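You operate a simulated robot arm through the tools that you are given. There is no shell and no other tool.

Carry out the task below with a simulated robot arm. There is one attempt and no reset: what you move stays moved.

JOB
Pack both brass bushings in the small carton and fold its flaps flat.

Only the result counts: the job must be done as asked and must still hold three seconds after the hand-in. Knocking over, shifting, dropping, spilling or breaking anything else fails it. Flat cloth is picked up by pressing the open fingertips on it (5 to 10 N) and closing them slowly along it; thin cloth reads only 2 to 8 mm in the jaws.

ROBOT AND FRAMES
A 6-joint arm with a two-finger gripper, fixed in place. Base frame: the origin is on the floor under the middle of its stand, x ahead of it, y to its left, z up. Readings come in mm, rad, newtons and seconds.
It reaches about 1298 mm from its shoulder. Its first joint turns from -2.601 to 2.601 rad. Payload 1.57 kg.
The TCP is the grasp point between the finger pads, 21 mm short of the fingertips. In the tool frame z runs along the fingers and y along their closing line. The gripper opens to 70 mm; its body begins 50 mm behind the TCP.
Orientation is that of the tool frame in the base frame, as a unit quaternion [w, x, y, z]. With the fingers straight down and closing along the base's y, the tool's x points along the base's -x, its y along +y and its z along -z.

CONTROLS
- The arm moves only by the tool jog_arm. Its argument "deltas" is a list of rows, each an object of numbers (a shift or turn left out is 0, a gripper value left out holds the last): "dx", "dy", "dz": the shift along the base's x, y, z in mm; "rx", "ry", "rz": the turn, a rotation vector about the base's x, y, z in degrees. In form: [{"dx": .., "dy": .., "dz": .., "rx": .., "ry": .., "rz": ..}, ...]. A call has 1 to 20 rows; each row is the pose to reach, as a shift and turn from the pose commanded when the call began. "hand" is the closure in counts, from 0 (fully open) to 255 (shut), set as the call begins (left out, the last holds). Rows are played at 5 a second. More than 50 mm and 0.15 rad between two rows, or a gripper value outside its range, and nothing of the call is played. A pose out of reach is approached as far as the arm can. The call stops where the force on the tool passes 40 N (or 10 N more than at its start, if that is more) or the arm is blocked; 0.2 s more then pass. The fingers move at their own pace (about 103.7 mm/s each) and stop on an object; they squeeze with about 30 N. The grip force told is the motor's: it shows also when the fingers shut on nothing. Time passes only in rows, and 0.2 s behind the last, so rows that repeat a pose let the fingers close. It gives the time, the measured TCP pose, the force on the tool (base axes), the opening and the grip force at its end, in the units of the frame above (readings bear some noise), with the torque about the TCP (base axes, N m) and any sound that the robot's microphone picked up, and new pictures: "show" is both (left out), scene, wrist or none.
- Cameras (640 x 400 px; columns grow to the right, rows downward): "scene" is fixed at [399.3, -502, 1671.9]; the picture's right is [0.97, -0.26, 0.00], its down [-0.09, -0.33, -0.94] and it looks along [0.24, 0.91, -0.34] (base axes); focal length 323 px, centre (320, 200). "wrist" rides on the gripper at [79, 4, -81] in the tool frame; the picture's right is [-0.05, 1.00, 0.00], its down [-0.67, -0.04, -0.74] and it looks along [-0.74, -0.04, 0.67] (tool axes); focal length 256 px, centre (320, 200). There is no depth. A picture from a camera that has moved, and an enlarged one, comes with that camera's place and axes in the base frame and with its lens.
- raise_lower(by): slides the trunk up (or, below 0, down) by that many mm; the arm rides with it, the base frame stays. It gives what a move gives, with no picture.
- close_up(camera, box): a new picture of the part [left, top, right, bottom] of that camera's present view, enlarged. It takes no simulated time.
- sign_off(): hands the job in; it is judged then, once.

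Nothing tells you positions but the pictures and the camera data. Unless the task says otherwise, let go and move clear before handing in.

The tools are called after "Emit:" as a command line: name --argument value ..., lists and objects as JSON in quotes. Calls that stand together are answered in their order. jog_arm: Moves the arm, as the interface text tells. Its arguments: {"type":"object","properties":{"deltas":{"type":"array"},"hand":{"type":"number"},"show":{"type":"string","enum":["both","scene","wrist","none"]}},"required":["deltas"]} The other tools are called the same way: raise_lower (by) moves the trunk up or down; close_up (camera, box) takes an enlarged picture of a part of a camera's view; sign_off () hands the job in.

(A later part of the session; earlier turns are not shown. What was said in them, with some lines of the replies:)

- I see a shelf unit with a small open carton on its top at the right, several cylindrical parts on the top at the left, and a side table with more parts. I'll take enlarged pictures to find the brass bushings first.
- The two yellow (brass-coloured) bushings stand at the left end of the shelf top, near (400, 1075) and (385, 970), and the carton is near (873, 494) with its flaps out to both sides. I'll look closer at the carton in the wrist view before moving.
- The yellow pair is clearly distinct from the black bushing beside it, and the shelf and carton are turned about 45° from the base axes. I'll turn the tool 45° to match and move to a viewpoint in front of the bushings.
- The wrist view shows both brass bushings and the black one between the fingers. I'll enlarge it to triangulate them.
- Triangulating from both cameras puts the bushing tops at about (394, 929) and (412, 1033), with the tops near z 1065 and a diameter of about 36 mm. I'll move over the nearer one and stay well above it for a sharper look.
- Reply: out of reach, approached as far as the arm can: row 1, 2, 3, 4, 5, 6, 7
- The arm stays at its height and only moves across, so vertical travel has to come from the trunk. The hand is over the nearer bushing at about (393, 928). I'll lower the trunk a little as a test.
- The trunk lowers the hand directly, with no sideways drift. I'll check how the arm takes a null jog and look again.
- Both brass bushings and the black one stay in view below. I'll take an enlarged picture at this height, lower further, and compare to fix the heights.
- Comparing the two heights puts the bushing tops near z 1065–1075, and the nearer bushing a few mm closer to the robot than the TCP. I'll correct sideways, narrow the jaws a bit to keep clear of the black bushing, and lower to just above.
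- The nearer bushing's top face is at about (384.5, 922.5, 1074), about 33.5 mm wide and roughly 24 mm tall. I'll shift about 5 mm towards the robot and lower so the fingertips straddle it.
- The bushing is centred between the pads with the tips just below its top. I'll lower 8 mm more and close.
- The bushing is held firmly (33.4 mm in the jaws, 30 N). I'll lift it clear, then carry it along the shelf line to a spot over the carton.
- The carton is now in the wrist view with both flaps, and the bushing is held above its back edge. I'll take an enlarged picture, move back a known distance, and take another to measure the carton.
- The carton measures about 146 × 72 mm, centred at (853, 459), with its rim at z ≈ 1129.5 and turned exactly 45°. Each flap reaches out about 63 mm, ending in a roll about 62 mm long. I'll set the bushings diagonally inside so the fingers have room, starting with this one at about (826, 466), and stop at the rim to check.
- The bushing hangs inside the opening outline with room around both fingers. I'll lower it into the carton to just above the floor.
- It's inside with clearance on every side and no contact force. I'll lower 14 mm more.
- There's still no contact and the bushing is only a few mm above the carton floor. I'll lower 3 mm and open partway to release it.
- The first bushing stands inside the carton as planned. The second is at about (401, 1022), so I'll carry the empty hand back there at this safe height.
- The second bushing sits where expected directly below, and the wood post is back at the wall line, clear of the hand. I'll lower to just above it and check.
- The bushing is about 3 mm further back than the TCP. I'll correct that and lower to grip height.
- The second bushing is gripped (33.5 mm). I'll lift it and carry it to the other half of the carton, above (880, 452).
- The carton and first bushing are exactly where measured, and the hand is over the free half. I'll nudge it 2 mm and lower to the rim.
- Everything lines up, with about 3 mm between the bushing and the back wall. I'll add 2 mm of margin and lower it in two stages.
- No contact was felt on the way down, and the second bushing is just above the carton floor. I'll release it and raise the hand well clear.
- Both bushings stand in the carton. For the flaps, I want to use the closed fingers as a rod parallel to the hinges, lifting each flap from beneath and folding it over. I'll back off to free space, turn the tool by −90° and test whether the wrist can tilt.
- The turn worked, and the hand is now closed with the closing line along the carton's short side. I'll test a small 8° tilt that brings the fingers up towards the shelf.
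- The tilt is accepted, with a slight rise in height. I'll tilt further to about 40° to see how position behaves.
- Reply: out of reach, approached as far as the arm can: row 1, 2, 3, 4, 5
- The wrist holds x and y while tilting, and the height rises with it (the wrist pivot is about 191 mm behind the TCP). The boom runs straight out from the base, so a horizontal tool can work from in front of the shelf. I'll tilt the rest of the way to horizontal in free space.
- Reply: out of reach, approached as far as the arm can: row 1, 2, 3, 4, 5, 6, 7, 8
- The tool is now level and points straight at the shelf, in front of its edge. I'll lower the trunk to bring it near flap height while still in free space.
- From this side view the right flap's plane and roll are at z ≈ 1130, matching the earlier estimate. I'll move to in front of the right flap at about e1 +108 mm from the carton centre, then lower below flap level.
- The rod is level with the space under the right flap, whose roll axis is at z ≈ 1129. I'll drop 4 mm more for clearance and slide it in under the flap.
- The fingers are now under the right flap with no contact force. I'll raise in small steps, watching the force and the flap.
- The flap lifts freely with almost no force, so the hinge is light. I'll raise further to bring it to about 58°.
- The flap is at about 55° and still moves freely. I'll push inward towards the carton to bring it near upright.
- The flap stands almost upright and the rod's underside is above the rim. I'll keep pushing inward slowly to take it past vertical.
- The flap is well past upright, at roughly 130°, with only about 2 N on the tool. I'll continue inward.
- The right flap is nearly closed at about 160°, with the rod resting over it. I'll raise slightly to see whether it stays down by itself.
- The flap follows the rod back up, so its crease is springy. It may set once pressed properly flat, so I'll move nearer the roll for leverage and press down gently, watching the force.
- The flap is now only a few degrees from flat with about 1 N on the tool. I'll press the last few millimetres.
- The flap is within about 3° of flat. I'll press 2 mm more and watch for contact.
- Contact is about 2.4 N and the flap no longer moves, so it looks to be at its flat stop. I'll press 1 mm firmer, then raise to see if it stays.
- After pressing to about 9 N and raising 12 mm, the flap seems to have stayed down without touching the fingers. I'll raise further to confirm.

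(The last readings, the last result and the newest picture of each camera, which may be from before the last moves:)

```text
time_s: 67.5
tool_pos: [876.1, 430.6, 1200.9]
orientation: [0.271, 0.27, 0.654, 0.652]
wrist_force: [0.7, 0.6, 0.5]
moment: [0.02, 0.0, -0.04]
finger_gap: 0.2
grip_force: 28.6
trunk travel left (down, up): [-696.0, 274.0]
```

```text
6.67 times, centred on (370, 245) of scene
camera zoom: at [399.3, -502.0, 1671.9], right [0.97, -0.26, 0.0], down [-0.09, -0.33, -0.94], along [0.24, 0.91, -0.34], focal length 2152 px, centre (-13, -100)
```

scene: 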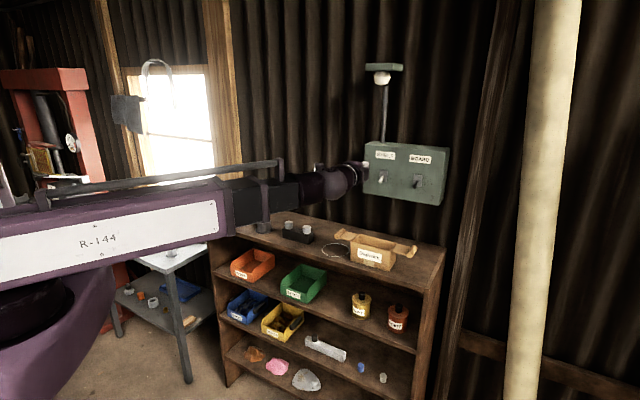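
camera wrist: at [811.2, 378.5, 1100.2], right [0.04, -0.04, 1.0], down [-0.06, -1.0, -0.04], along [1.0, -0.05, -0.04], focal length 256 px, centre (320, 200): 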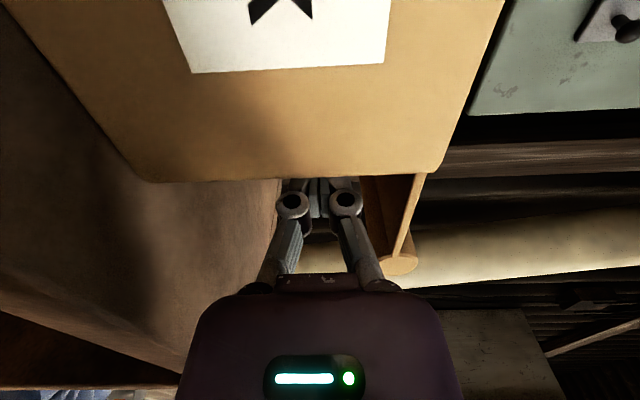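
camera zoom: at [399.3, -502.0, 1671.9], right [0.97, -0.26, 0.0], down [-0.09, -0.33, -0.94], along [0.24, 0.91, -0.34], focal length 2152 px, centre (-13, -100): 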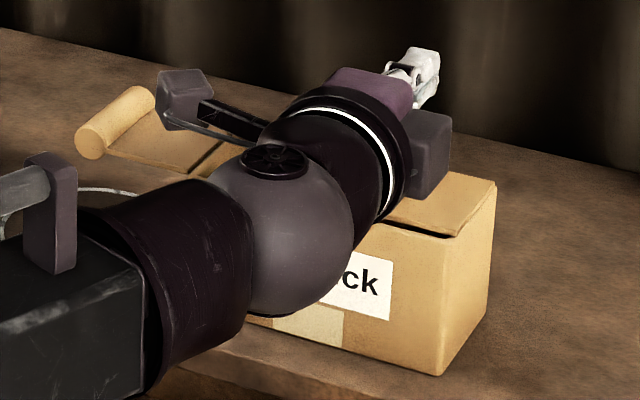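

The right flap stays folded after being pressed, so the crease sets. The carton slid only 2–3 mm. I'll back the tool out, then move across to the front of the left flap.

Emit:
jog_arm --deltas '[{"dx": -28, "dy": -28}, {"dx": -56, "dy": -56}, {"dx": -85, "dy": -85}, {"dx": -111, "dy": -59}, {"dx": -137, "dy": -33}, {"dx": -163, "dy": -7}, {"dx": -188, "dy": 18}, {"dx": -188, "dy": 18}]' --hand 255 --show "both"

Emit:
close_up --camera "scene" --box '[325, 220, 425, 282]'

```text
time_s: 69.3
tool_pos: [686.5, 446.5, 1200.5]
orientation: [0.271, 0.271, 0.654, 0.653]
wrist_force: [0.6, -0.2, 0.1]
moment: [0.0, 0.01, -0.03]
finger_gap: 0.0
grip_force: 28.5
trunk travel left (down, up): [-696.0, 274.0]
camera wrist: at [572.1, 446.1, 1204.2], right [0.04, -0.04, 1.0], down [-0.06, -1.0, -0.03], along [1.0, -0.05, -0.04], focal length 256 px, centre (320, 200)
```

scene: 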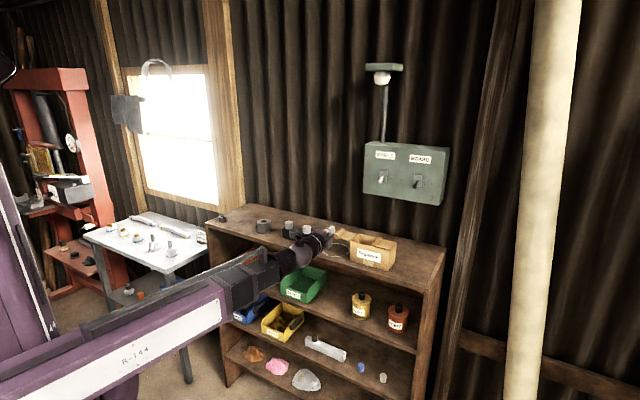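
wrist: 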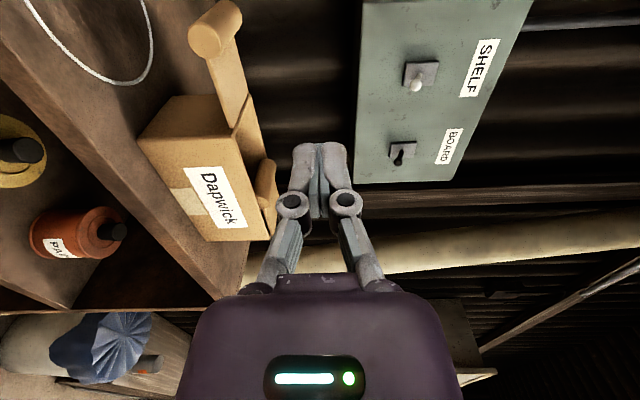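

```text
6.40 times, centred on (375, 251) of scene
camera zoom: at [399.3, -502.0, 1671.9], right [0.97, -0.26, 0.0], down [-0.09, -0.33, -0.94], along [0.24, 0.91, -0.34], focal length 2065 px, centre (-32, -126)
```

zoom: 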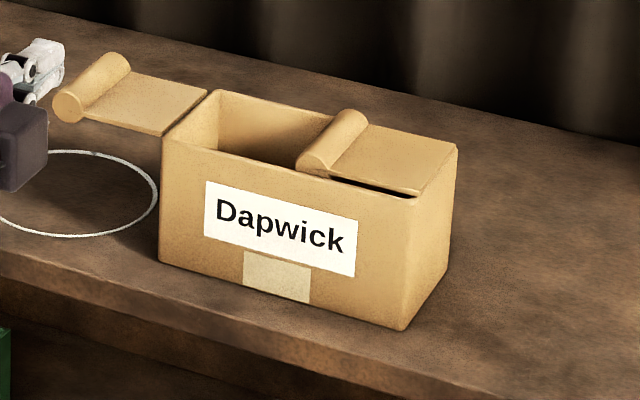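

The right flap lies flat. The tool is now in front of the left flap, so I'll lower below flap level and slide under it as before.

Emit:
raise_lower --by -104

Emit:
close_up --camera "wrist" --box '[0, 0, 640, 400]'

Emit:
close_up --camera "scene" --box '[300, 210, 440, 300]'

```text
time_s: 70.7
tool_pos: [686.1, 446.2, 1096.1]
orientation: [0.27, 0.271, 0.653, 0.654]
wrist_force: [0.0, -0.5, 0.1]
moment: [0.0, -0.03, 0.0]
finger_gap: 0.0
grip_force: 28.9
trunk travel left (down, up): [-592.0, 378.0]
```

```text
1.00 times, centred on (320, 200) of wrist (not enlarged: the box is as wide or as high as the picture)
camera zoom: at [572.1, 445.9, 1100.3], right [0.04, -0.04, 1.0], down [-0.06, -1.0, -0.03], along [1.0, -0.05, -0.04], focal length 256 px, centre (320, 200)
```

zoom: 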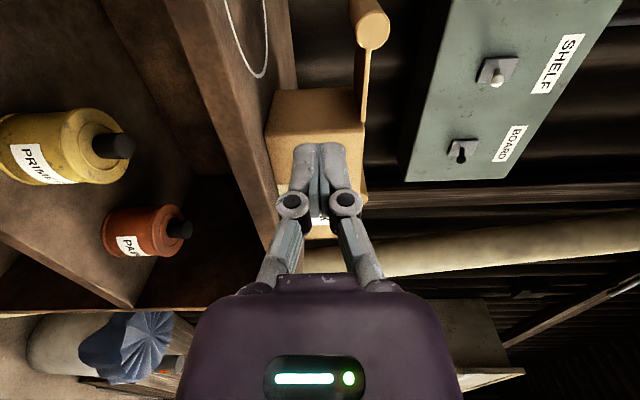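

```text
4.44 times, centred on (370, 255) of scene
camera zoom: at [399.3, -502.0, 1671.9], right [0.97, -0.26, 0.0], down [-0.09, -0.33, -0.94], along [0.24, 0.91, -0.34], focal length 1434 px, centre (98, -44)
```

zoom: 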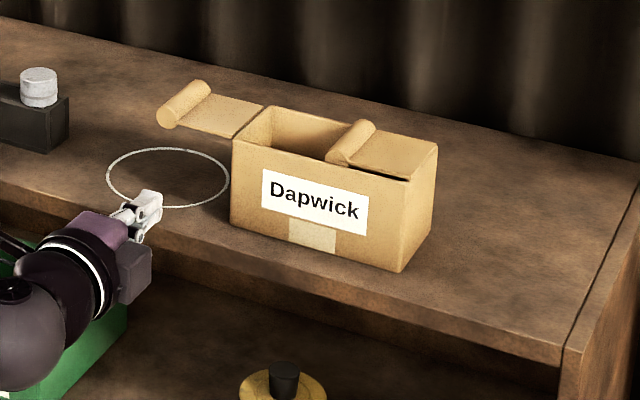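

The left roll is about 140 mm to the side of the carton centre, so the rod lines up with the space under the left flap. I'll slide it in.

Emit:
jog_arm --deltas '[{"dx": 17, "dy": 17.5}, {"dx": 34, "dy": 35}, {"dx": 51, "dy": 52.6}, {"dx": 68, "dy": 70}, {"dx": 84.9, "dy": 87.7}, {"dx": 84.9, "dy": 87.7}]' --hand 255 --show "wrist"

Emit:
close_up --camera "scene" --box '[310, 210, 430, 290]'

```text
time_s: 72.1
tool_pos: [771.5, 535.8, 1096.7]
orientation: [0.27, 0.271, 0.654, 0.653]
wrist_force: [0.5, 0.0, -0.1]
moment: [-0.01, -0.02, 0.01]
finger_gap: 0.2
grip_force: 28.6
trunk travel left (down, up): [-592.0, 378.0]
camera wrist: at [656.9, 534.8, 1100.2], right [0.04, -0.04, 1.0], down [-0.06, -1.0, -0.03], along [1.0, -0.05, -0.04], focal length 256 px, centre (320, 200)
```

wrist: 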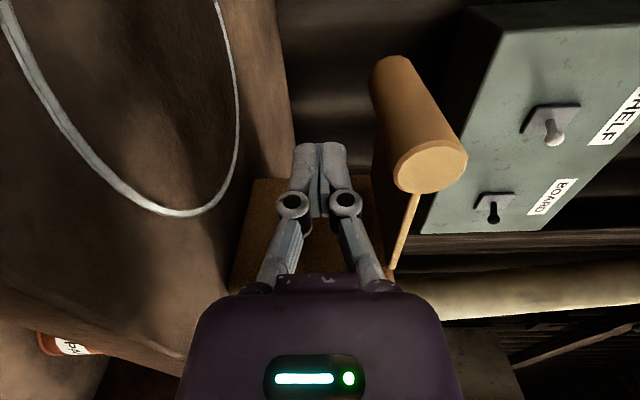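

```text
5.00 times, centred on (370, 250) of scene
camera zoom: at [399.3, -502.0, 1671.9], right [0.97, -0.26, 0.0], down [-0.09, -0.33, -0.94], along [0.24, 0.91, -0.34], focal length 1614 px, centre (70, -50)
```

zoom: 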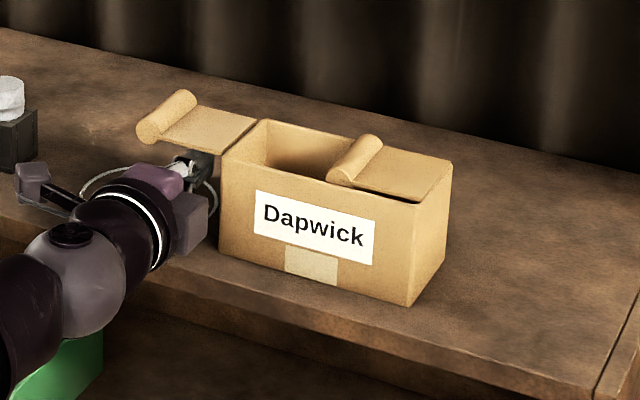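

The rod is under the left flap with no contact. I'll raise it in two steps, as on the other side.

Emit:
raise_lower --by 20

Emit:
raise_lower --by 32

Emit:
close_up --camera "wrist" --box '[160, 0, 560, 330]'

Emit:
close_up --camera "scene" --box '[310, 210, 430, 290]'

```text
time_s: 72.8
tool_pos: [771.0, 535.7, 1116.4]
orientation: [0.271, 0.272, 0.654, 0.652]
wrist_force: [0.4, 0.5, -0.1]
moment: [-0.02, 0.04, 0.0]
finger_gap: 0.1
grip_force: 28.6
trunk travel left (down, up): [-612.0, 358.0]
```

```text
time_s: 73.6
tool_pos: [771.1, 536.3, 1149.1]
orientation: [0.27, 0.271, 0.654, 0.652]
wrist_force: [-1.1, 0.0, 0.6]
moment: [-0.02, -0.01, -0.03]
finger_gap: 0.0
grip_force: 27.8
trunk travel left (down, up): [-644.0, 326.0]
```

```text
1.21 times, centred on (360, 165) of wrist
camera zoom: at [657.0, 534.7, 1152.2], right [0.04, -0.04, 1.0], down [-0.06, -1.0, -0.03], along [1.0, -0.05, -0.04], focal length 310 px, centre (272, 242)
```

zoom: 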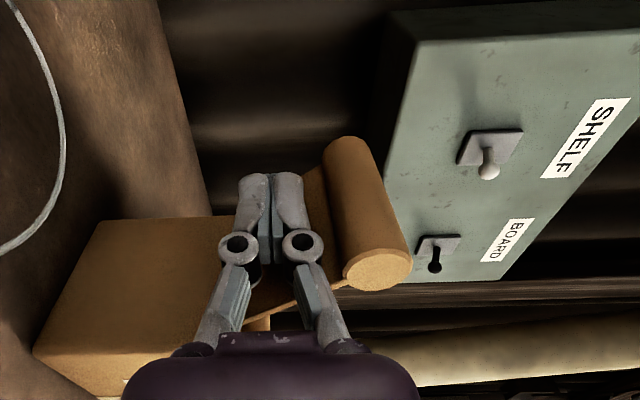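

```text
5.00 times, centred on (370, 250) of scene
camera zoom: at [399.3, -502.0, 1671.9], right [0.97, -0.26, 0.0], down [-0.09, -0.33, -0.94], along [0.24, 0.91, -0.34], focal length 1614 px, centre (70, -50)
```

zoom: 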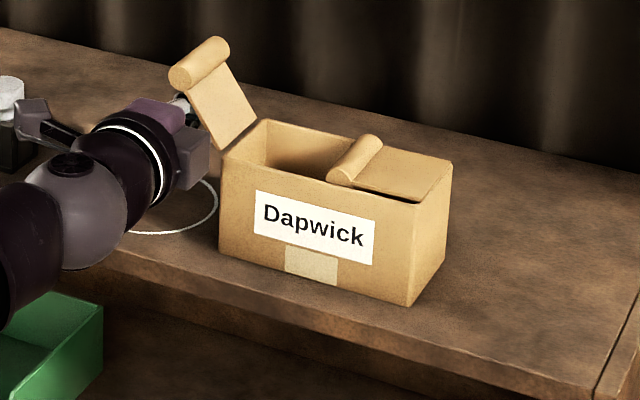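

The left flap is up at about 55°. I'll push inward and raise a little, as before.

Emit:
jog_arm --deltas '[{"dx": 4.3, "dy": -4.3}, {"dx": 8.6, "dy": -8.6}, {"dx": 12.7, "dy": -12.7}, {"dx": 12.7, "dy": -12.7}]' --hand 255 --show "none"

Emit:
raise_lower --by 9

Emit:
close_up --camera "wrist" --box '[160, 0, 560, 330]'

Emit:
close_up --camera "scene" --box '[310, 210, 430, 290]'

```text
time_s: 74.6
tool_pos: [785.0, 523.4, 1148.9]
orientation: [0.271, 0.27, 0.654, 0.653]
wrist_force: [0.3, 1.5, 0.8]
moment: [0.0, 0.03, -0.01]
finger_gap: 0.0
grip_force: 28.8
trunk travel left (down, up): [-644.0, 326.0]
```

```text
time_s: 75.1
tool_pos: [783.9, 524.1, 1156.6]
orientation: [0.271, 0.27, 0.654, 0.652]
wrist_force: [-0.3, 0.2, -0.6]
moment: [-0.01, 0.01, -0.01]
finger_gap: 0.0
grip_force: 29.1
trunk travel left (down, up): [-653.0, 317.0]
```

```text
1.21 times, centred on (360, 165) of wrist
camera zoom: at [670.1, 522.3, 1161.1], right [0.04, -0.04, 1.0], down [-0.06, -1.0, -0.03], along [1.0, -0.05, -0.04], focal length 310 px, centre (272, 242)
```

zoom: 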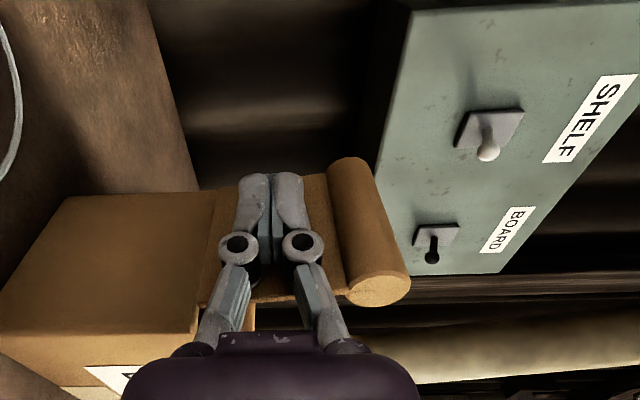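

```text
5.00 times, centred on (370, 250) of scene
camera zoom: at [399.3, -502.0, 1671.9], right [0.97, -0.26, 0.0], down [-0.09, -0.33, -0.94], along [0.24, 0.91, -0.34], focal length 1614 px, centre (70, -50)
```

zoom: 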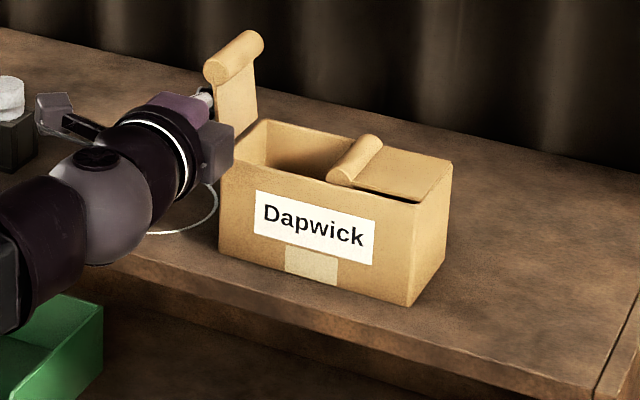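

The left flap is nearly upright. I'll push it past vertical slowly.

Emit:
jog_arm --deltas '[{"dx": 3.5, "dy": -3.5}, {"dx": 7, "dy": -7}, {"dx": 10.5, "dy": -10.5}, {"dx": 14, "dy": -14}, {"dx": 14, "dy": -14}]' --hand 255 --show "none"

Emit:
close_up --camera "scene" --box '[310, 210, 430, 290]'

Emit:
close_up --camera "wrist" --box '[160, 0, 560, 330]'

```text
time_s: 76.3
tool_pos: [799.3, 509.8, 1157.7]
orientation: [0.271, 0.271, 0.653, 0.654]
wrist_force: [0.5, 0.8, 0.3]
moment: [0.0, 0.04, -0.01]
finger_gap: 0.0
grip_force: 28.4
trunk travel left (down, up): [-653.0, 317.0]
```

```text
5.00 times, centred on (370, 250) of scene
camera zoom: at [399.3, -502.0, 1671.9], right [0.97, -0.26, 0.0], down [-0.09, -0.33, -0.94], along [0.24, 0.91, -0.34], focal length 1614 px, centre (70, -50)
```

zoom: 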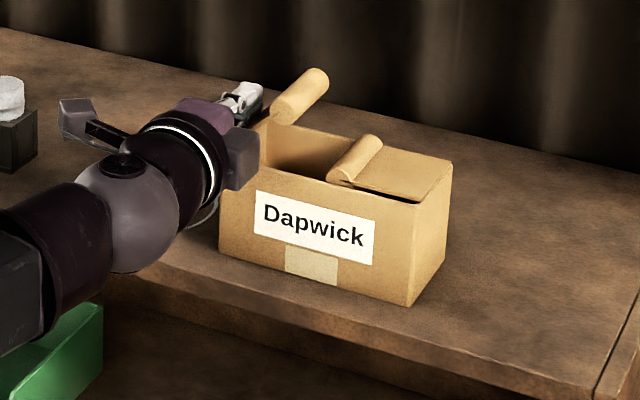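

```text
1.21 times, centred on (360, 165) of wrist
camera zoom: at [683.8, 508.3, 1161.2], right [0.04, -0.04, 1.0], down [-0.06, -1.0, -0.03], along [1.0, -0.05, -0.04], focal length 310 px, centre (272, 242)
```

zoom: 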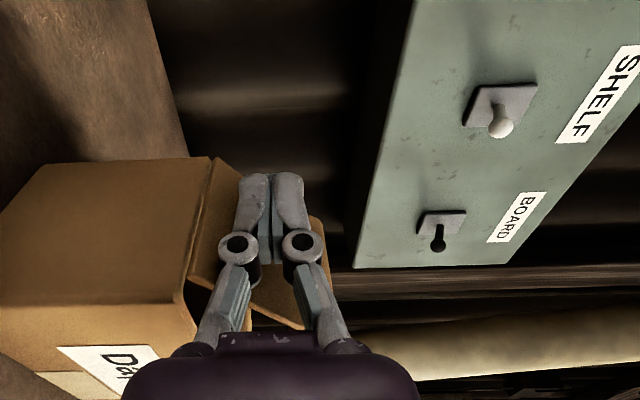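

The left flap is past vertical at about 130°, and the right flap still lies flat. I'll keep going.

Emit:
jog_arm --deltas '[{"dx": 3.5, "dy": -3.5}, {"dx": 7, "dy": -7}, {"dx": 10.5, "dy": -10.5}, {"dx": 14, "dy": -14}, {"dx": 14, "dy": -14}]' --hand 255 --show "none"

Emit:
close_up --camera "scene" --box '[310, 210, 430, 290]'

Emit:
close_up --camera "wrist" --box '[160, 0, 560, 330]'

```text
time_s: 77.5
tool_pos: [812.2, 495.0, 1157.9]
orientation: [0.271, 0.271, 0.653, 0.653]
wrist_force: [-1.9, 1.5, 2.5]
moment: [-0.05, 0.06, -0.01]
finger_gap: 0.1
grip_force: 28.8
trunk travel left (down, up): [-653.0, 317.0]
```

```text
5.00 times, centred on (370, 250) of scene
camera zoom: at [399.3, -502.0, 1671.9], right [0.97, -0.26, 0.0], down [-0.09, -0.33, -0.94], along [0.24, 0.91, -0.34], focal length 1614 px, centre (70, -50)
```

zoom: 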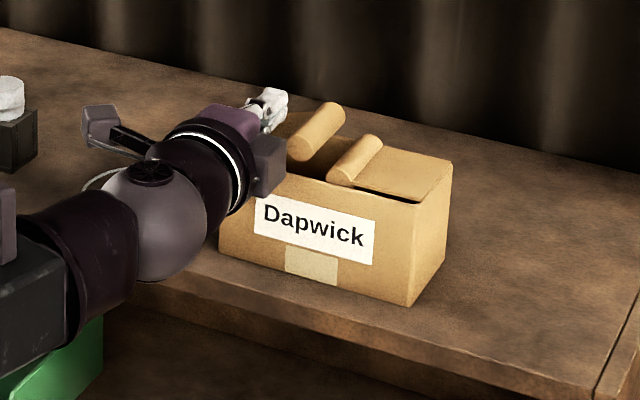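

```text
1.21 times, centred on (360, 165) of wrist
camera zoom: at [697.4, 493.8, 1161.4], right [0.04, -0.04, 1.0], down [-0.06, -1.0, -0.03], along [1.0, -0.05, -0.04], focal length 310 px, centre (272, 242)
```

zoom: 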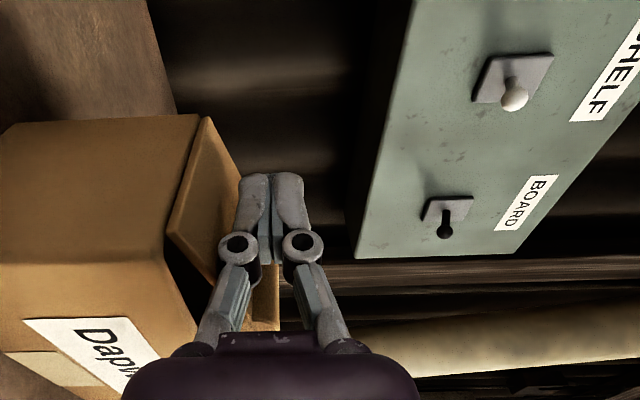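

The left flap is at about 155° and its roll is coming down beside the right one. I'll move a little nearer the roll and then press down.

Emit:
jog_arm --deltas '[{"dx": 3, "dy": -3}, {"dx": 6, "dy": -6}, {"dx": 9, "dy": -9}, {"dx": 9, "dy": -9}]' --hand 255 --show "none"

Emit:
raise_lower --by -3

Emit:
close_up --camera "scene" --box '[330, 215, 410, 275]'

Emit:
close_up --camera "wrist" --box '[160, 0, 560, 330]'

```text
time_s: 78.5
tool_pos: [821.2, 486.0, 1158.6]
orientation: [0.27, 0.271, 0.653, 0.653]
wrist_force: [-0.8, -0.1, 1.1]
moment: [0.0, 0.02, -0.01]
finger_gap: 0.0
grip_force: 28.2
trunk travel left (down, up): [-653.0, 317.0]
```

```text
time_s: 79.1
tool_pos: [821.1, 486.5, 1155.6]
orientation: [0.27, 0.27, 0.654, 0.654]
wrist_force: [-0.2, 0.0, 0.3]
moment: [0.05, 0.0, 0.02]
finger_gap: 0.0
grip_force: 28.8
trunk travel left (down, up): [-650.0, 320.0]
```

```text
6.67 times, centred on (370, 245) of scene
camera zoom: at [399.3, -502.0, 1671.9], right [0.97, -0.26, 0.0], down [-0.09, -0.33, -0.94], along [0.24, 0.91, -0.34], focal length 2152 px, centre (-13, -100)
```

zoom: 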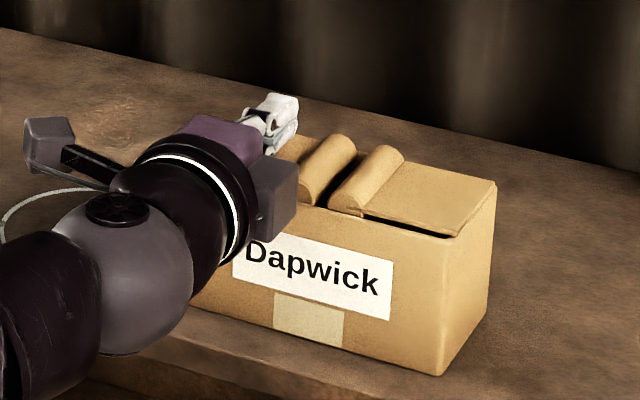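

```text
1.21 times, centred on (360, 165) of wrist
camera zoom: at [706.7, 485.3, 1158.2], right [0.04, -0.04, 1.0], down [-0.06, -1.0, -0.04], along [1.0, -0.05, -0.04], focal length 310 px, centre (272, 242)
```

zoom: 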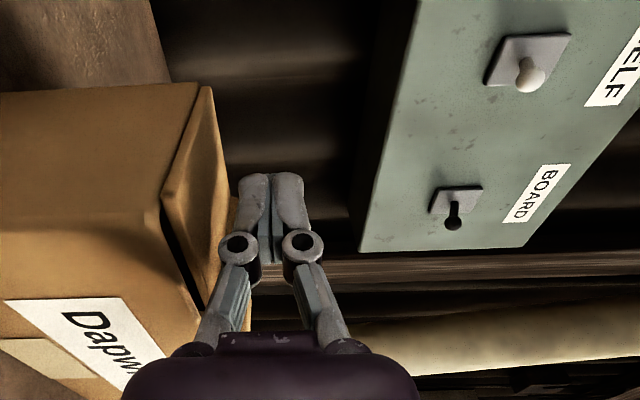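

Both rolls now lie side by side. I'll press the left flap down the last few millimetres in small steps.

Emit:
raise_lower --by -3

Emit:
raise_lower --by -2

Emit:
close_up --camera "scene" --box '[330, 215, 410, 275]'

Emit:
close_up --camera "wrist" --box '[160, 80, 480, 280]'

```text
time_s: 79.6
tool_pos: [820.8, 486.4, 1152.5]
orientation: [0.271, 0.27, 0.653, 0.654]
wrist_force: [-0.7, 0.6, -0.3]
moment: [-0.01, -0.01, -0.01]
finger_gap: 0.1
grip_force: 29.1
trunk travel left (down, up): [-647.0, 323.0]
```

```text
time_s: 80.1
tool_pos: [819.8, 486.0, 1148.9]
orientation: [0.271, 0.271, 0.653, 0.654]
wrist_force: [0.6, 0.5, 4.3]
moment: [-0.06, 0.09, 0.02]
finger_gap: 0.0
grip_force: 28.5
trunk travel left (down, up): [-645.0, 325.0]
```

```text
6.67 times, centred on (370, 245) of scene
camera zoom: at [399.3, -502.0, 1671.9], right [0.97, -0.26, 0.0], down [-0.09, -0.33, -0.94], along [0.24, 0.91, -0.34], focal length 2152 px, centre (-13, -100)
```

zoom: 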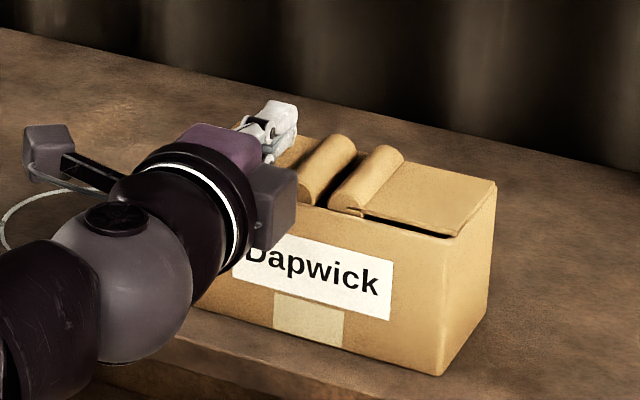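

```text
2.00 times, centred on (320, 180) of wrist
camera zoom: at [706.4, 485.2, 1153.6], right [0.04, -0.04, 1.0], down [-0.06, -1.0, -0.04], along [1.0, -0.05, -0.04], focal length 512 px, centre (320, 240)
```

zoom: 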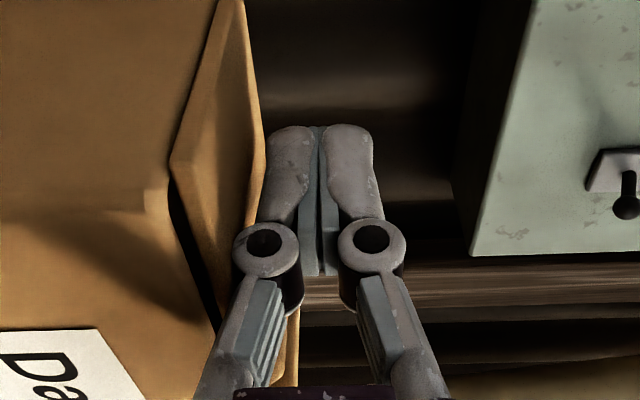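

Contact is at about 4 N. I'll press 1 mm more, as on the right side, and then lift off.

Emit:
raise_lower --by -1

Emit:
raise_lower --by 12

Emit:
close_up --camera "wrist" --box '[160, 80, 480, 280]'

Emit:
close_up --camera "scene" --box '[330, 215, 410, 275]'

```text
time_s: 80.6
tool_pos: [820.1, 486.5, 1149.8]
orientation: [0.27, 0.271, 0.653, 0.654]
wrist_force: [0.4, 0.2, 10.5]
moment: [-0.21, 0.16, 0.05]
finger_gap: 0.0
grip_force: 29.1
trunk travel left (down, up): [-644.0, 326.0]
```

```text
time_s: 81.2
tool_pos: [821.7, 486.3, 1159.5]
orientation: [0.271, 0.271, 0.653, 0.653]
wrist_force: [0.6, 0.0, 0.2]
moment: [0.01, -0.01, 0.0]
finger_gap: 0.0
grip_force: 29.1
trunk travel left (down, up): [-656.0, 314.0]
```

```text
2.00 times, centred on (320, 180) of wrist
camera zoom: at [706.9, 485.6, 1163.9], right [0.04, -0.04, 1.0], down [-0.06, -1.0, -0.03], along [1.0, -0.05, -0.04], focal length 512 px, centre (320, 240)
```

zoom: 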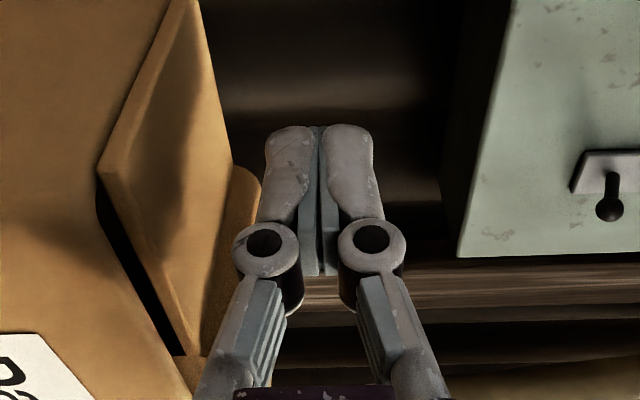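

```text
6.67 times, centred on (370, 245) of scene
camera zoom: at [399.3, -502.0, 1671.9], right [0.97, -0.26, 0.0], down [-0.09, -0.33, -0.94], along [0.24, 0.91, -0.34], focal length 2152 px, centre (-13, -100)
```

zoom: 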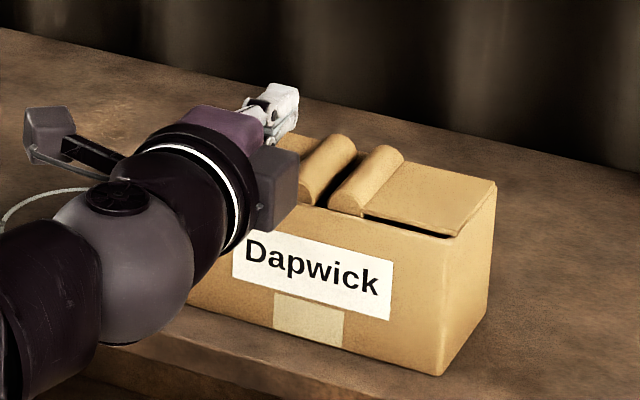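

The left flap stays down after lifting off. I'll raise the hand and back away to inspect both flaps.

Emit:
raise_lower --by 60

Emit:
jog_arm --deltas '[{"dx": -30, "dy": -30}, {"dx": -60, "dy": -60}, {"dx": -90, "dy": -90}, {"dx": -120, "dy": -120}, {"dx": -120, "dy": -120}]' --hand 255 --show "wrist"

Emit:
close_up --camera "scene" --box '[340, 225, 410, 280]'

```text
time_s: 82.2
tool_pos: [821.3, 486.1, 1220.6]
orientation: [0.27, 0.271, 0.653, 0.654]
wrist_force: [-0.2, -0.5, 0.6]
moment: [0.01, 0.01, 0.02]
finger_gap: 0.3
grip_force: 28.3
trunk travel left (down, up): [-716.0, 254.0]
```

```text
time_s: 83.4
tool_pos: [701.2, 366.9, 1221.1]
orientation: [0.271, 0.271, 0.653, 0.653]
wrist_force: [-1.2, 0.8, -0.2]
moment: [0.0, 0.02, 0.01]
finger_gap: 0.0
grip_force: 28.1
trunk travel left (down, up): [-716.0, 254.0]
camera wrist: at [586.9, 365.2, 1224.2], right [0.04, -0.04, 1.0], down [-0.06, -1.0, -0.04], along [1.0, -0.05, -0.04], focal length 256 px, centre (320, 200)
```

wrist: 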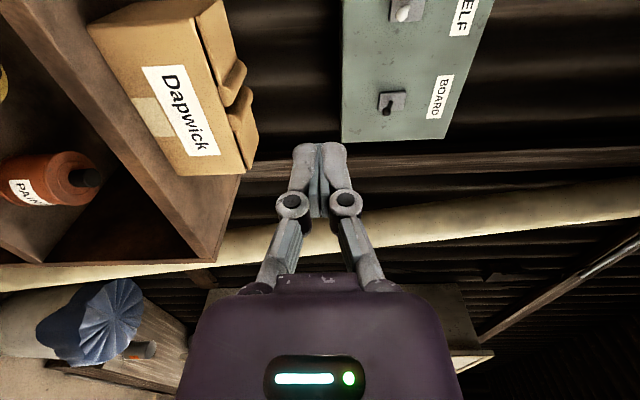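

```text
7.27 times, centred on (375, 252) of scene
camera zoom: at [399.3, -502.0, 1671.9], right [0.97, -0.26, 0.0], down [-0.09, -0.33, -0.94], along [0.24, 0.91, -0.34], focal length 2347 px, centre (-80, -182)
```

zoom: 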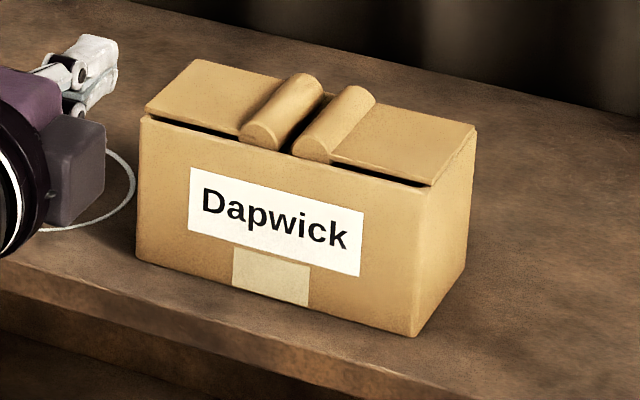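

Both flaps lie down with the rolls side by side. I'll check closely how flat each one is.

Emit:
close_up --camera "scene" --box '[352, 230, 396, 258]'

Emit:
close_up --camera "wrist" --box '[60, 0, 300, 190]'

```text
14.29 times, centred on (374, 244) of scene
camera zoom: at [399.3, -502.0, 1671.9], right [0.97, -0.26, 0.0], down [-0.09, -0.33, -0.94], along [0.24, 0.91, -0.34], focal length 4610 px, centre (-451, -429)
```

zoom: 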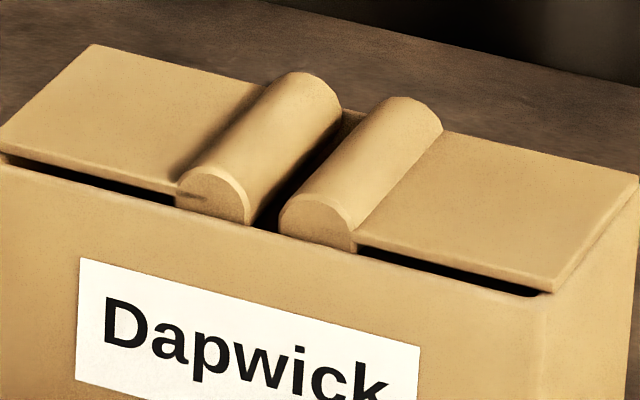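

```text
2.11 times, centred on (180, 95) of wrist
camera zoom: at [586.9, 365.2, 1224.2], right [0.04, -0.04, 1.0], down [-0.06, -1.0, -0.04], along [1.0, -0.05, -0.04], focal length 539 px, centre (615, 421)
```

zoom: 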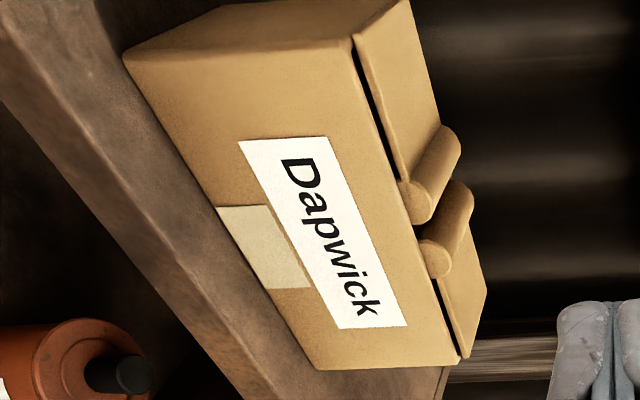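

The right flap is flat, but the left one is still about 2–3° up at its roll end. I'll raise the trunk, bring the tool back to vertical in free space, and press the left flap from above with the closed fingertips.

Emit:
raise_lower --by 240

Emit:
jog_arm --deltas '[{"rx": -5.66, "ry": 5.66}, {"rx": -11.3, "ry": 11.3}, {"rx": -17, "ry": 17}, {"rx": -22.6, "ry": 22.6}, {"rx": -28.3, "ry": 28.3}, {"rx": -33.9, "ry": 33.9}, {"rx": -39.6, "ry": 39.6}, {"rx": -45.3, "ry": 45.3}, {"rx": -50.9, "ry": 50.9}, {"rx": -56.6, "ry": 56.6}, {"rx": -61, "ry": 61}, {"rx": -63.64, "ry": 63.64}, {"rx": -63.64, "ry": 63.64}]' --hand 255 --show "wrist"

Emit:
close_up --camera "scene" --box '[352, 230, 396, 258]'

```text
time_s: 85.9
tool_pos: [700.1, 366.5, 1461.1]
orientation: [0.271, 0.271, 0.652, 0.654]
wrist_force: [-0.3, -0.2, 0.1]
moment: [-0.01, 0.02, 0.02]
finger_gap: 0.1
grip_force: 28.8
trunk travel left (down, up): [-956.0, 14.0]
```

```text
time_s: 88.7
tool_pos: [696.2, 364.7, 1275.3]
orientation: [0.001, 0.382, 0.924, -0.001]
wrist_force: [0.3, -0.9, -1.0]
moment: [0.01, 0.01, 0.02]
finger_gap: 0.1
grip_force: 28.2
out of reach, approached as far as the arm can: row 1, 2, 3, 4, 5, 6, 7, 8, 9, 10, 11, 12, 13
trunk travel left (down, up): [-956.0, 14.0]
camera wrist: at [642.9, 424.4, 1355.1], right [0.74, 0.67, 0.0], down [0.45, -0.5, 0.75], along [0.5, -0.55, -0.67], focal length 256 px, centre (320, 200)
```

wrist: 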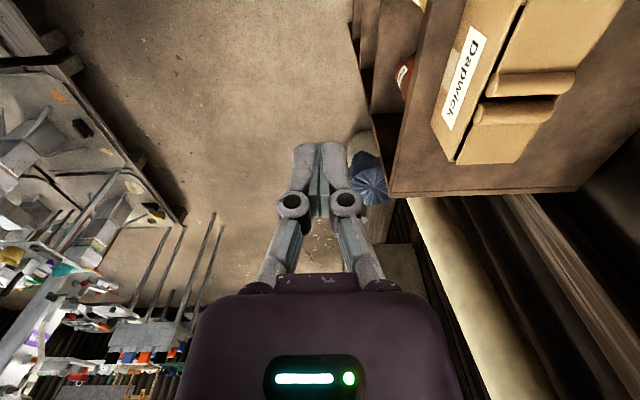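

```text
14.29 times, centred on (374, 244) of scene
camera zoom: at [399.3, -502.0, 1671.9], right [0.97, -0.26, 0.0], down [-0.09, -0.33, -0.94], along [0.24, 0.91, -0.34], focal length 4610 px, centre (-451, -429)
```

zoom: 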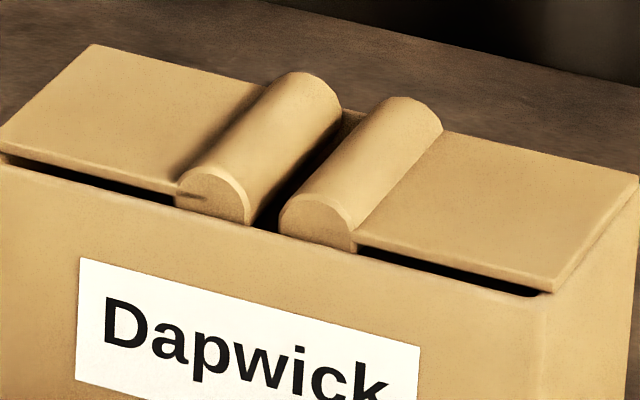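

Nothing has crept over the last few seconds, so the creases hold. I'll move over the left flap for a top-down look and a light press.

Emit:
jog_arm --deltas '[{"dx": 34, "dy": 28}, {"dx": 68, "dy": 57}, {"dx": 102, "dy": 86}, {"dx": 134, "dy": 114}, {"dx": 134, "dy": 114}]' --hand 255 --show "wrist"

```text
time_s: 89.9
tool_pos: [833.0, 480.1, 1276.2]
orientation: [0.0, 0.383, 0.924, 0.0]
wrist_force: [0.5, 0.5, 0.1]
moment: [0.0, -0.03, 0.02]
finger_gap: 0.0
grip_force: 29.0
trunk travel left (down, up): [-956.0, 14.0]
camera wrist: at [779.2, 538.9, 1355.7], right [0.74, 0.67, 0.0], down [0.45, -0.5, 0.74], along [0.5, -0.55, -0.67], focal length 256 px, centre (320, 200)
```

wrist: 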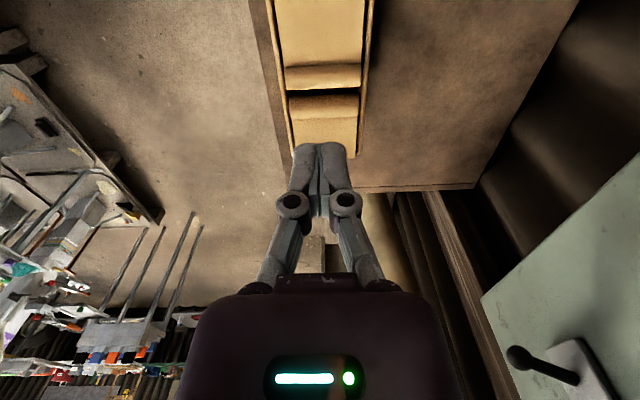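

From above, the left roll is centred near (838, 474). I'll move the closed fingertips over it and lower towards it.

Emit:
jog_arm --deltas '[{"dx": 2.6, "dy": -2.8}, {"dx": 5.2, "dy": -5.6}, {"dx": 5.2, "dy": -5.6}]' --hand 255 --show "none"

Emit:
raise_lower --by -95

Emit:
close_up --camera "wrist" --box '[160, 40, 480, 240]'

Emit:
close_up --camera "scene" --box '[340, 215, 410, 265]'

```text
time_s: 90.7
tool_pos: [839.4, 473.7, 1275.1]
orientation: [0.0, 0.383, 0.924, 0.0]
wrist_force: [-0.1, -1.0, 1.1]
moment: [0.01, 0.03, 0.06]
finger_gap: 0.1
grip_force: 28.9
trunk travel left (down, up): [-956.0, 14.0]
```

```text
time_s: 92.0
tool_pos: [839.3, 473.9, 1178.6]
orientation: [0.0, 0.383, 0.924, -0.001]
wrist_force: [-0.5, -1.1, 0.0]
moment: [-0.01, 0.01, -0.03]
finger_gap: 0.0
grip_force: 28.4
trunk travel left (down, up): [-861.0, 109.0]
```

```text
2.00 times, centred on (320, 140) of wrist
camera zoom: at [785.7, 533.7, 1260.2], right [0.74, 0.67, 0.0], down [0.45, -0.5, 0.74], along [0.5, -0.55, -0.67], focal length 512 px, centre (320, 320)
```

zoom: 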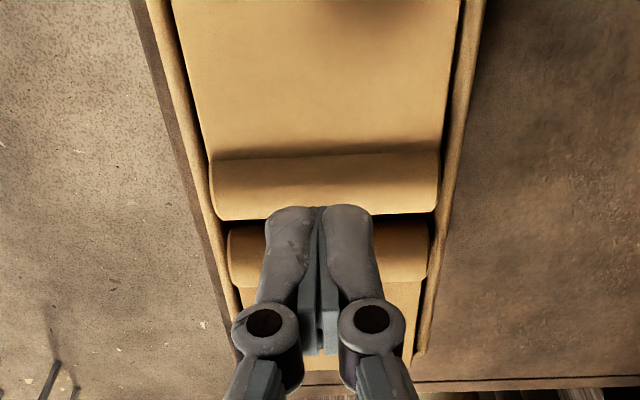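

```text
8.00 times, centred on (375, 240) of scene
camera zoom: at [399.3, -502.0, 1671.9], right [0.97, -0.26, 0.0], down [-0.09, -0.33, -0.94], along [0.24, 0.91, -0.34], focal length 2582 px, centre (-120, -120)
```

zoom: 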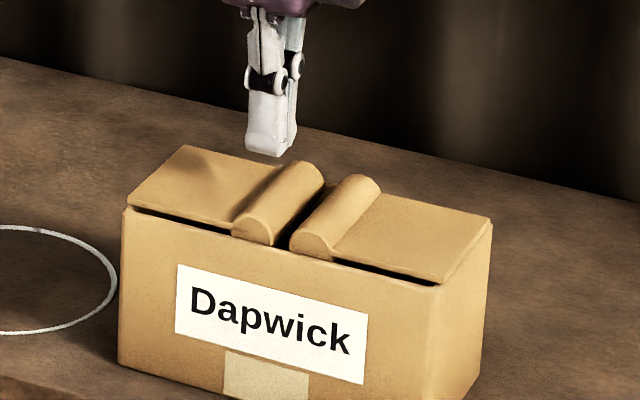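

The fingertips project right onto the left roll. I'll shift 2 mm away from the right roll and lower to contact in small steps.

Emit:
jog_arm --deltas '[{"dx": -1.4, "dy": 1.4}, {"dx": -1.4, "dy": 1.4}]' --hand 255 --show "none"

Emit:
raise_lower --by -13

Emit:
raise_lower --by -3

Emit:
close_up --camera "scene" --box '[340, 215, 410, 265]'

```text
time_s: 92.6
tool_pos: [837.8, 475.8, 1179.3]
orientation: [0.0, 0.383, 0.924, 0.0]
wrist_force: [-0.3, 0.2, 0.6]
moment: [-0.01, 0.01, -0.02]
finger_gap: 0.1
grip_force: 28.8
trunk travel left (down, up): [-861.0, 109.0]
```

```text
time_s: 93.2
tool_pos: [838.1, 475.5, 1166.3]
orientation: [0.0, 0.383, 0.924, 0.0]
wrist_force: [0.3, -0.3, 0.3]
moment: [-0.02, 0.03, 0.02]
finger_gap: 0.0
grip_force: 28.6
trunk travel left (down, up): [-848.0, 122.0]
```

```text
time_s: 93.7
tool_pos: [838.5, 475.0, 1164.1]
orientation: [0.0, 0.382, 0.924, 0.0]
wrist_force: [-0.1, 0.2, 0.5]
moment: [0.0, -0.03, 0.04]
finger_gap: 0.0
grip_force: 28.8
trunk travel left (down, up): [-845.0, 125.0]
```

```text
8.00 times, centred on (375, 240) of scene
camera zoom: at [399.3, -502.0, 1671.9], right [0.97, -0.26, 0.0], down [-0.09, -0.33, -0.94], along [0.24, 0.91, -0.34], focal length 2582 px, centre (-120, -120)
```

zoom: 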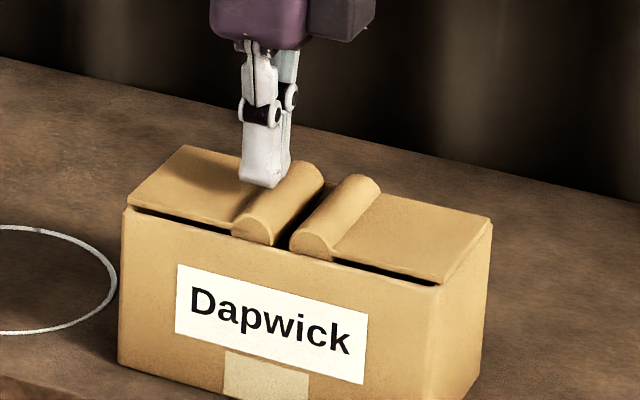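

The tip is just above the roll but slightly off to its hinge side. I'll shift 4 mm towards the carton centre and press down in 1–2 mm steps.

Emit:
jog_arm --deltas '[{"dx": 2.8, "dy": -2.8}, {"dx": 2.8, "dy": -2.8}]' --hand 255 --show "none"

Emit:
raise_lower --by -2

Emit:
raise_lower --by -1.5

Emit:
close_up --camera "scene" --box '[340, 215, 410, 265]'

```text
time_s: 94.3
tool_pos: [841.1, 472.4, 1164.0]
orientation: [0.0, 0.382, 0.924, 0.0]
wrist_force: [-0.5, 0.2, 1.5]
moment: [-0.03, 0.03, -0.01]
finger_gap: 0.0
grip_force: 28.5
trunk travel left (down, up): [-845.0, 125.0]
```

```text
time_s: 94.8
tool_pos: [841.1, 473.8, 1161.8]
orientation: [0.0, 0.383, 0.924, -0.001]
wrist_force: [0.3, -0.4, -0.6]
moment: [0.02, -0.01, -0.03]
finger_gap: 0.0
grip_force: 28.7
trunk travel left (down, up): [-843.0, 127.0]
```

```text
time_s: 95.4
tool_pos: [840.0, 472.7, 1160.3]
orientation: [0.0, 0.383, 0.924, 0.0]
wrist_force: [1.1, 0.7, 4.5]
moment: [0.0, -0.03, -0.02]
finger_gap: 6.1
grip_force: 28.7
trunk travel left (down, up): [-842.0, 128.0]
```

```text
8.00 times, centred on (375, 240) of scene
camera zoom: at [399.3, -502.0, 1671.9], right [0.97, -0.26, 0.0], down [-0.09, -0.33, -0.94], along [0.24, 0.91, -0.34], focal length 2582 px, centre (-120, -120)
```

zoom: 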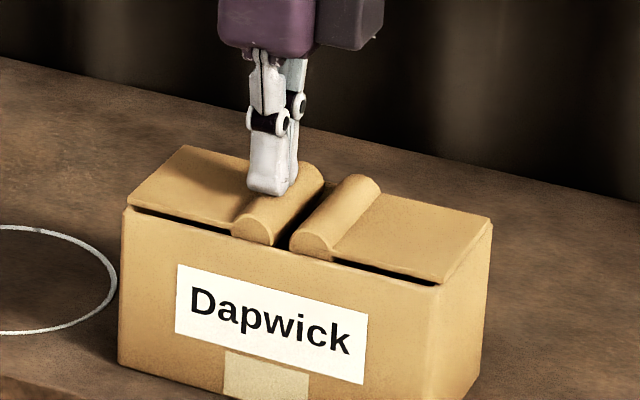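

Contact is at 4.5 N on the roll. I'll press a bit more to see whether it moves down.

Emit:
raise_lower --by -1.5

Emit:
close_up --camera "scene" --box '[352, 230, 396, 258]'

```text
time_s: 95.9
tool_pos: [841.4, 473.2, 1160.2]
orientation: [0.0, 0.383, 0.924, 0.001]
wrist_force: [6.1, 1.7, 15.6]
moment: [0.0, -0.13, 0.05]
finger_gap: 6.0
grip_force: 28.4
trunk travel left (down, up): [-840.0, 130.0]
```

```text
14.29 times, centred on (374, 244) of scene
camera zoom: at [399.3, -502.0, 1671.9], right [0.97, -0.26, 0.0], down [-0.09, -0.33, -0.94], along [0.24, 0.91, -0.34], focal length 4610 px, centre (-451, -429)
```

zoom: 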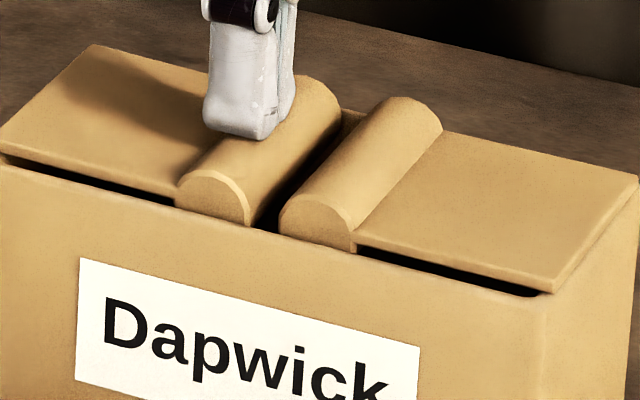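

The force rises steeply (about 16 N) with no further movement, so the left flap is already at its flat stop. I'll lift off and check that both flaps stay put.

Emit:
raise_lower --by 3

Emit:
raise_lower --by 112

Emit:
close_up --camera "scene" --box '[352, 230, 396, 258]'

Emit:
close_up --camera "wrist" --box '[160, 0, 480, 200]'

```text
time_s: 96.4
tool_pos: [840.9, 471.3, 1161.7]
orientation: [0.0, 0.383, 0.924, 0.0]
wrist_force: [0.1, -0.4, -0.7]
moment: [-0.02, -0.01, 0.0]
finger_gap: 0.1
grip_force: 28.9
trunk travel left (down, up): [-843.0, 127.0]
```

```text
time_s: 97.8
tool_pos: [841.6, 472.8, 1273.9]
orientation: [0.0, 0.382, 0.924, -0.001]
wrist_force: [-0.3, -0.3, -0.3]
moment: [0.03, 0.03, 0.01]
finger_gap: 0.0
grip_force: 28.5
trunk travel left (down, up): [-955.0, 15.0]
```

```text
14.29 times, centred on (374, 244) of scene
camera zoom: at [399.3, -502.0, 1671.9], right [0.97, -0.26, 0.0], down [-0.09, -0.33, -0.94], along [0.24, 0.91, -0.34], focal length 4610 px, centre (-451, -429)
```

zoom: 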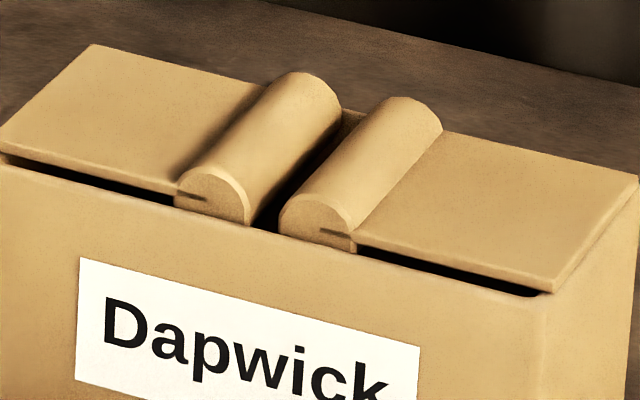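

```text
2.00 times, centred on (320, 100) of wrist
camera zoom: at [787.2, 532.6, 1353.9], right [0.74, 0.67, 0.0], down [0.45, -0.5, 0.74], along [0.5, -0.55, -0.67], focal length 512 px, centre (320, 400)
```

zoom: 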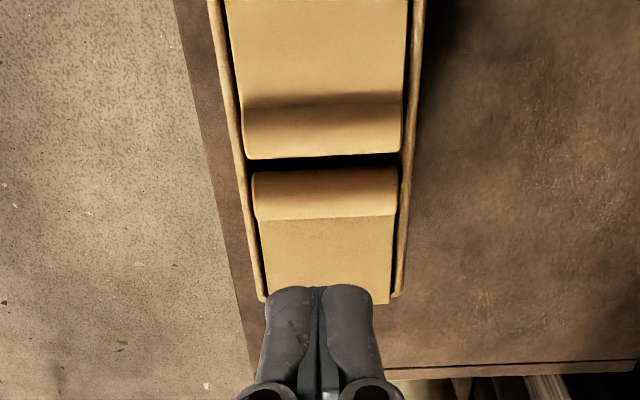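

Both flaps lie flat and stay there, with the rolls side by side and the bushings inside. I'll move the hand clear of the carton and take a last look at everything.

Emit:
jog_arm --deltas '[{"dx": -33, "dy": -33}, {"dx": -66, "dy": -66}, {"dx": -99, "dy": -99}, {"dx": -132, "dy": -132}, {"dx": -132, "dy": -132}, {"dx": -132, "dy": -132}, {"dx": -132, "dy": -132}, {"dx": -132, "dy": -132}, {"dx": -132, "dy": -132}, {"dx": -132, "dy": -132}]' --hand 128 --show "scene"

Emit:
close_up --camera "scene" --box '[340, 225, 410, 280]'

Emit:
close_up --camera "scene" --box '[200, 190, 350, 290]'

```text
time_s: 100.0
tool_pos: [709.4, 341.1, 1273.8]
orientation: [0.0, 0.382, 0.924, 0.0]
wrist_force: [0.9, -0.2, -0.4]
moment: [0.0, 0.0, 0.02]
finger_gap: 35.0
grip_force: 0.1
trunk travel left (down, up): [-955.0, 15.0]
```

scene: 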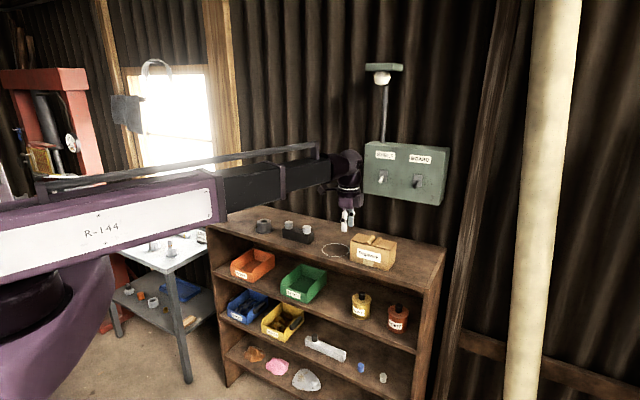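

```text
7.27 times, centred on (375, 252) of scene
camera zoom: at [399.3, -502.0, 1671.9], right [0.97, -0.26, 0.0], down [-0.09, -0.33, -0.94], along [0.24, 0.91, -0.34], focal length 2347 px, centre (-80, -182)
```

zoom: 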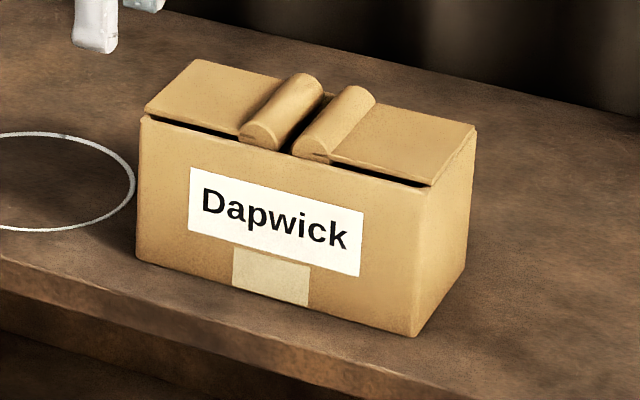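

```text
4.00 times, centred on (275, 240) of scene
camera zoom: at [399.3, -502.0, 1671.9], right [0.97, -0.26, 0.0], down [-0.09, -0.33, -0.94], along [0.24, 0.91, -0.34], focal length 1291 px, centre (500, 40)
```

zoom: 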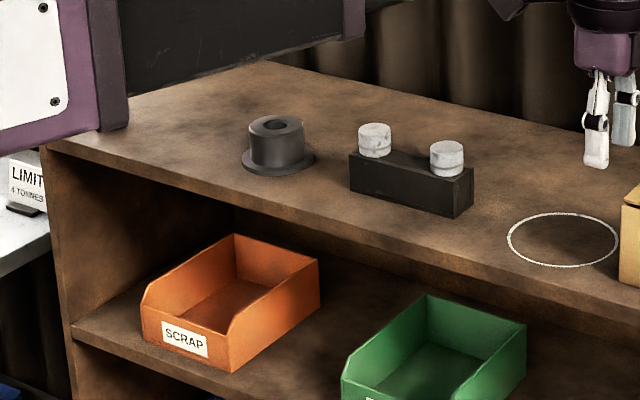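

Both brass bushings are in the carton and its flaps have stayed flat since I released them. The other items in view are where they were; the arm hides the black bushing, but nothing came near it after I picked up the brass pair. The hand is open and clear, so I'm handing the job in.

Emit:
sign_off

```text
The job is handed in.
```

Both brass bushings are standing inside the small "Dapwick" carton, and its two flaps are folded flat with their rolled ends side by side. I handed the job in, but no verdict came back.

- **Flaps:** They spring back slightly at first, but after being pressed down they stayed put. The right one looks level. The left one looks about 2° up at its rolled end. Pressing it with about 16 N did not move it further, so I took that as its flat stop.
- **Carton position:** Folding the flaps slid the carton about 3 mm along the shelf.
- **Other items:** Everything else visible in the last pictures was where it started. The arm hid the black bushing in that final view, though nothing touched it during the job.
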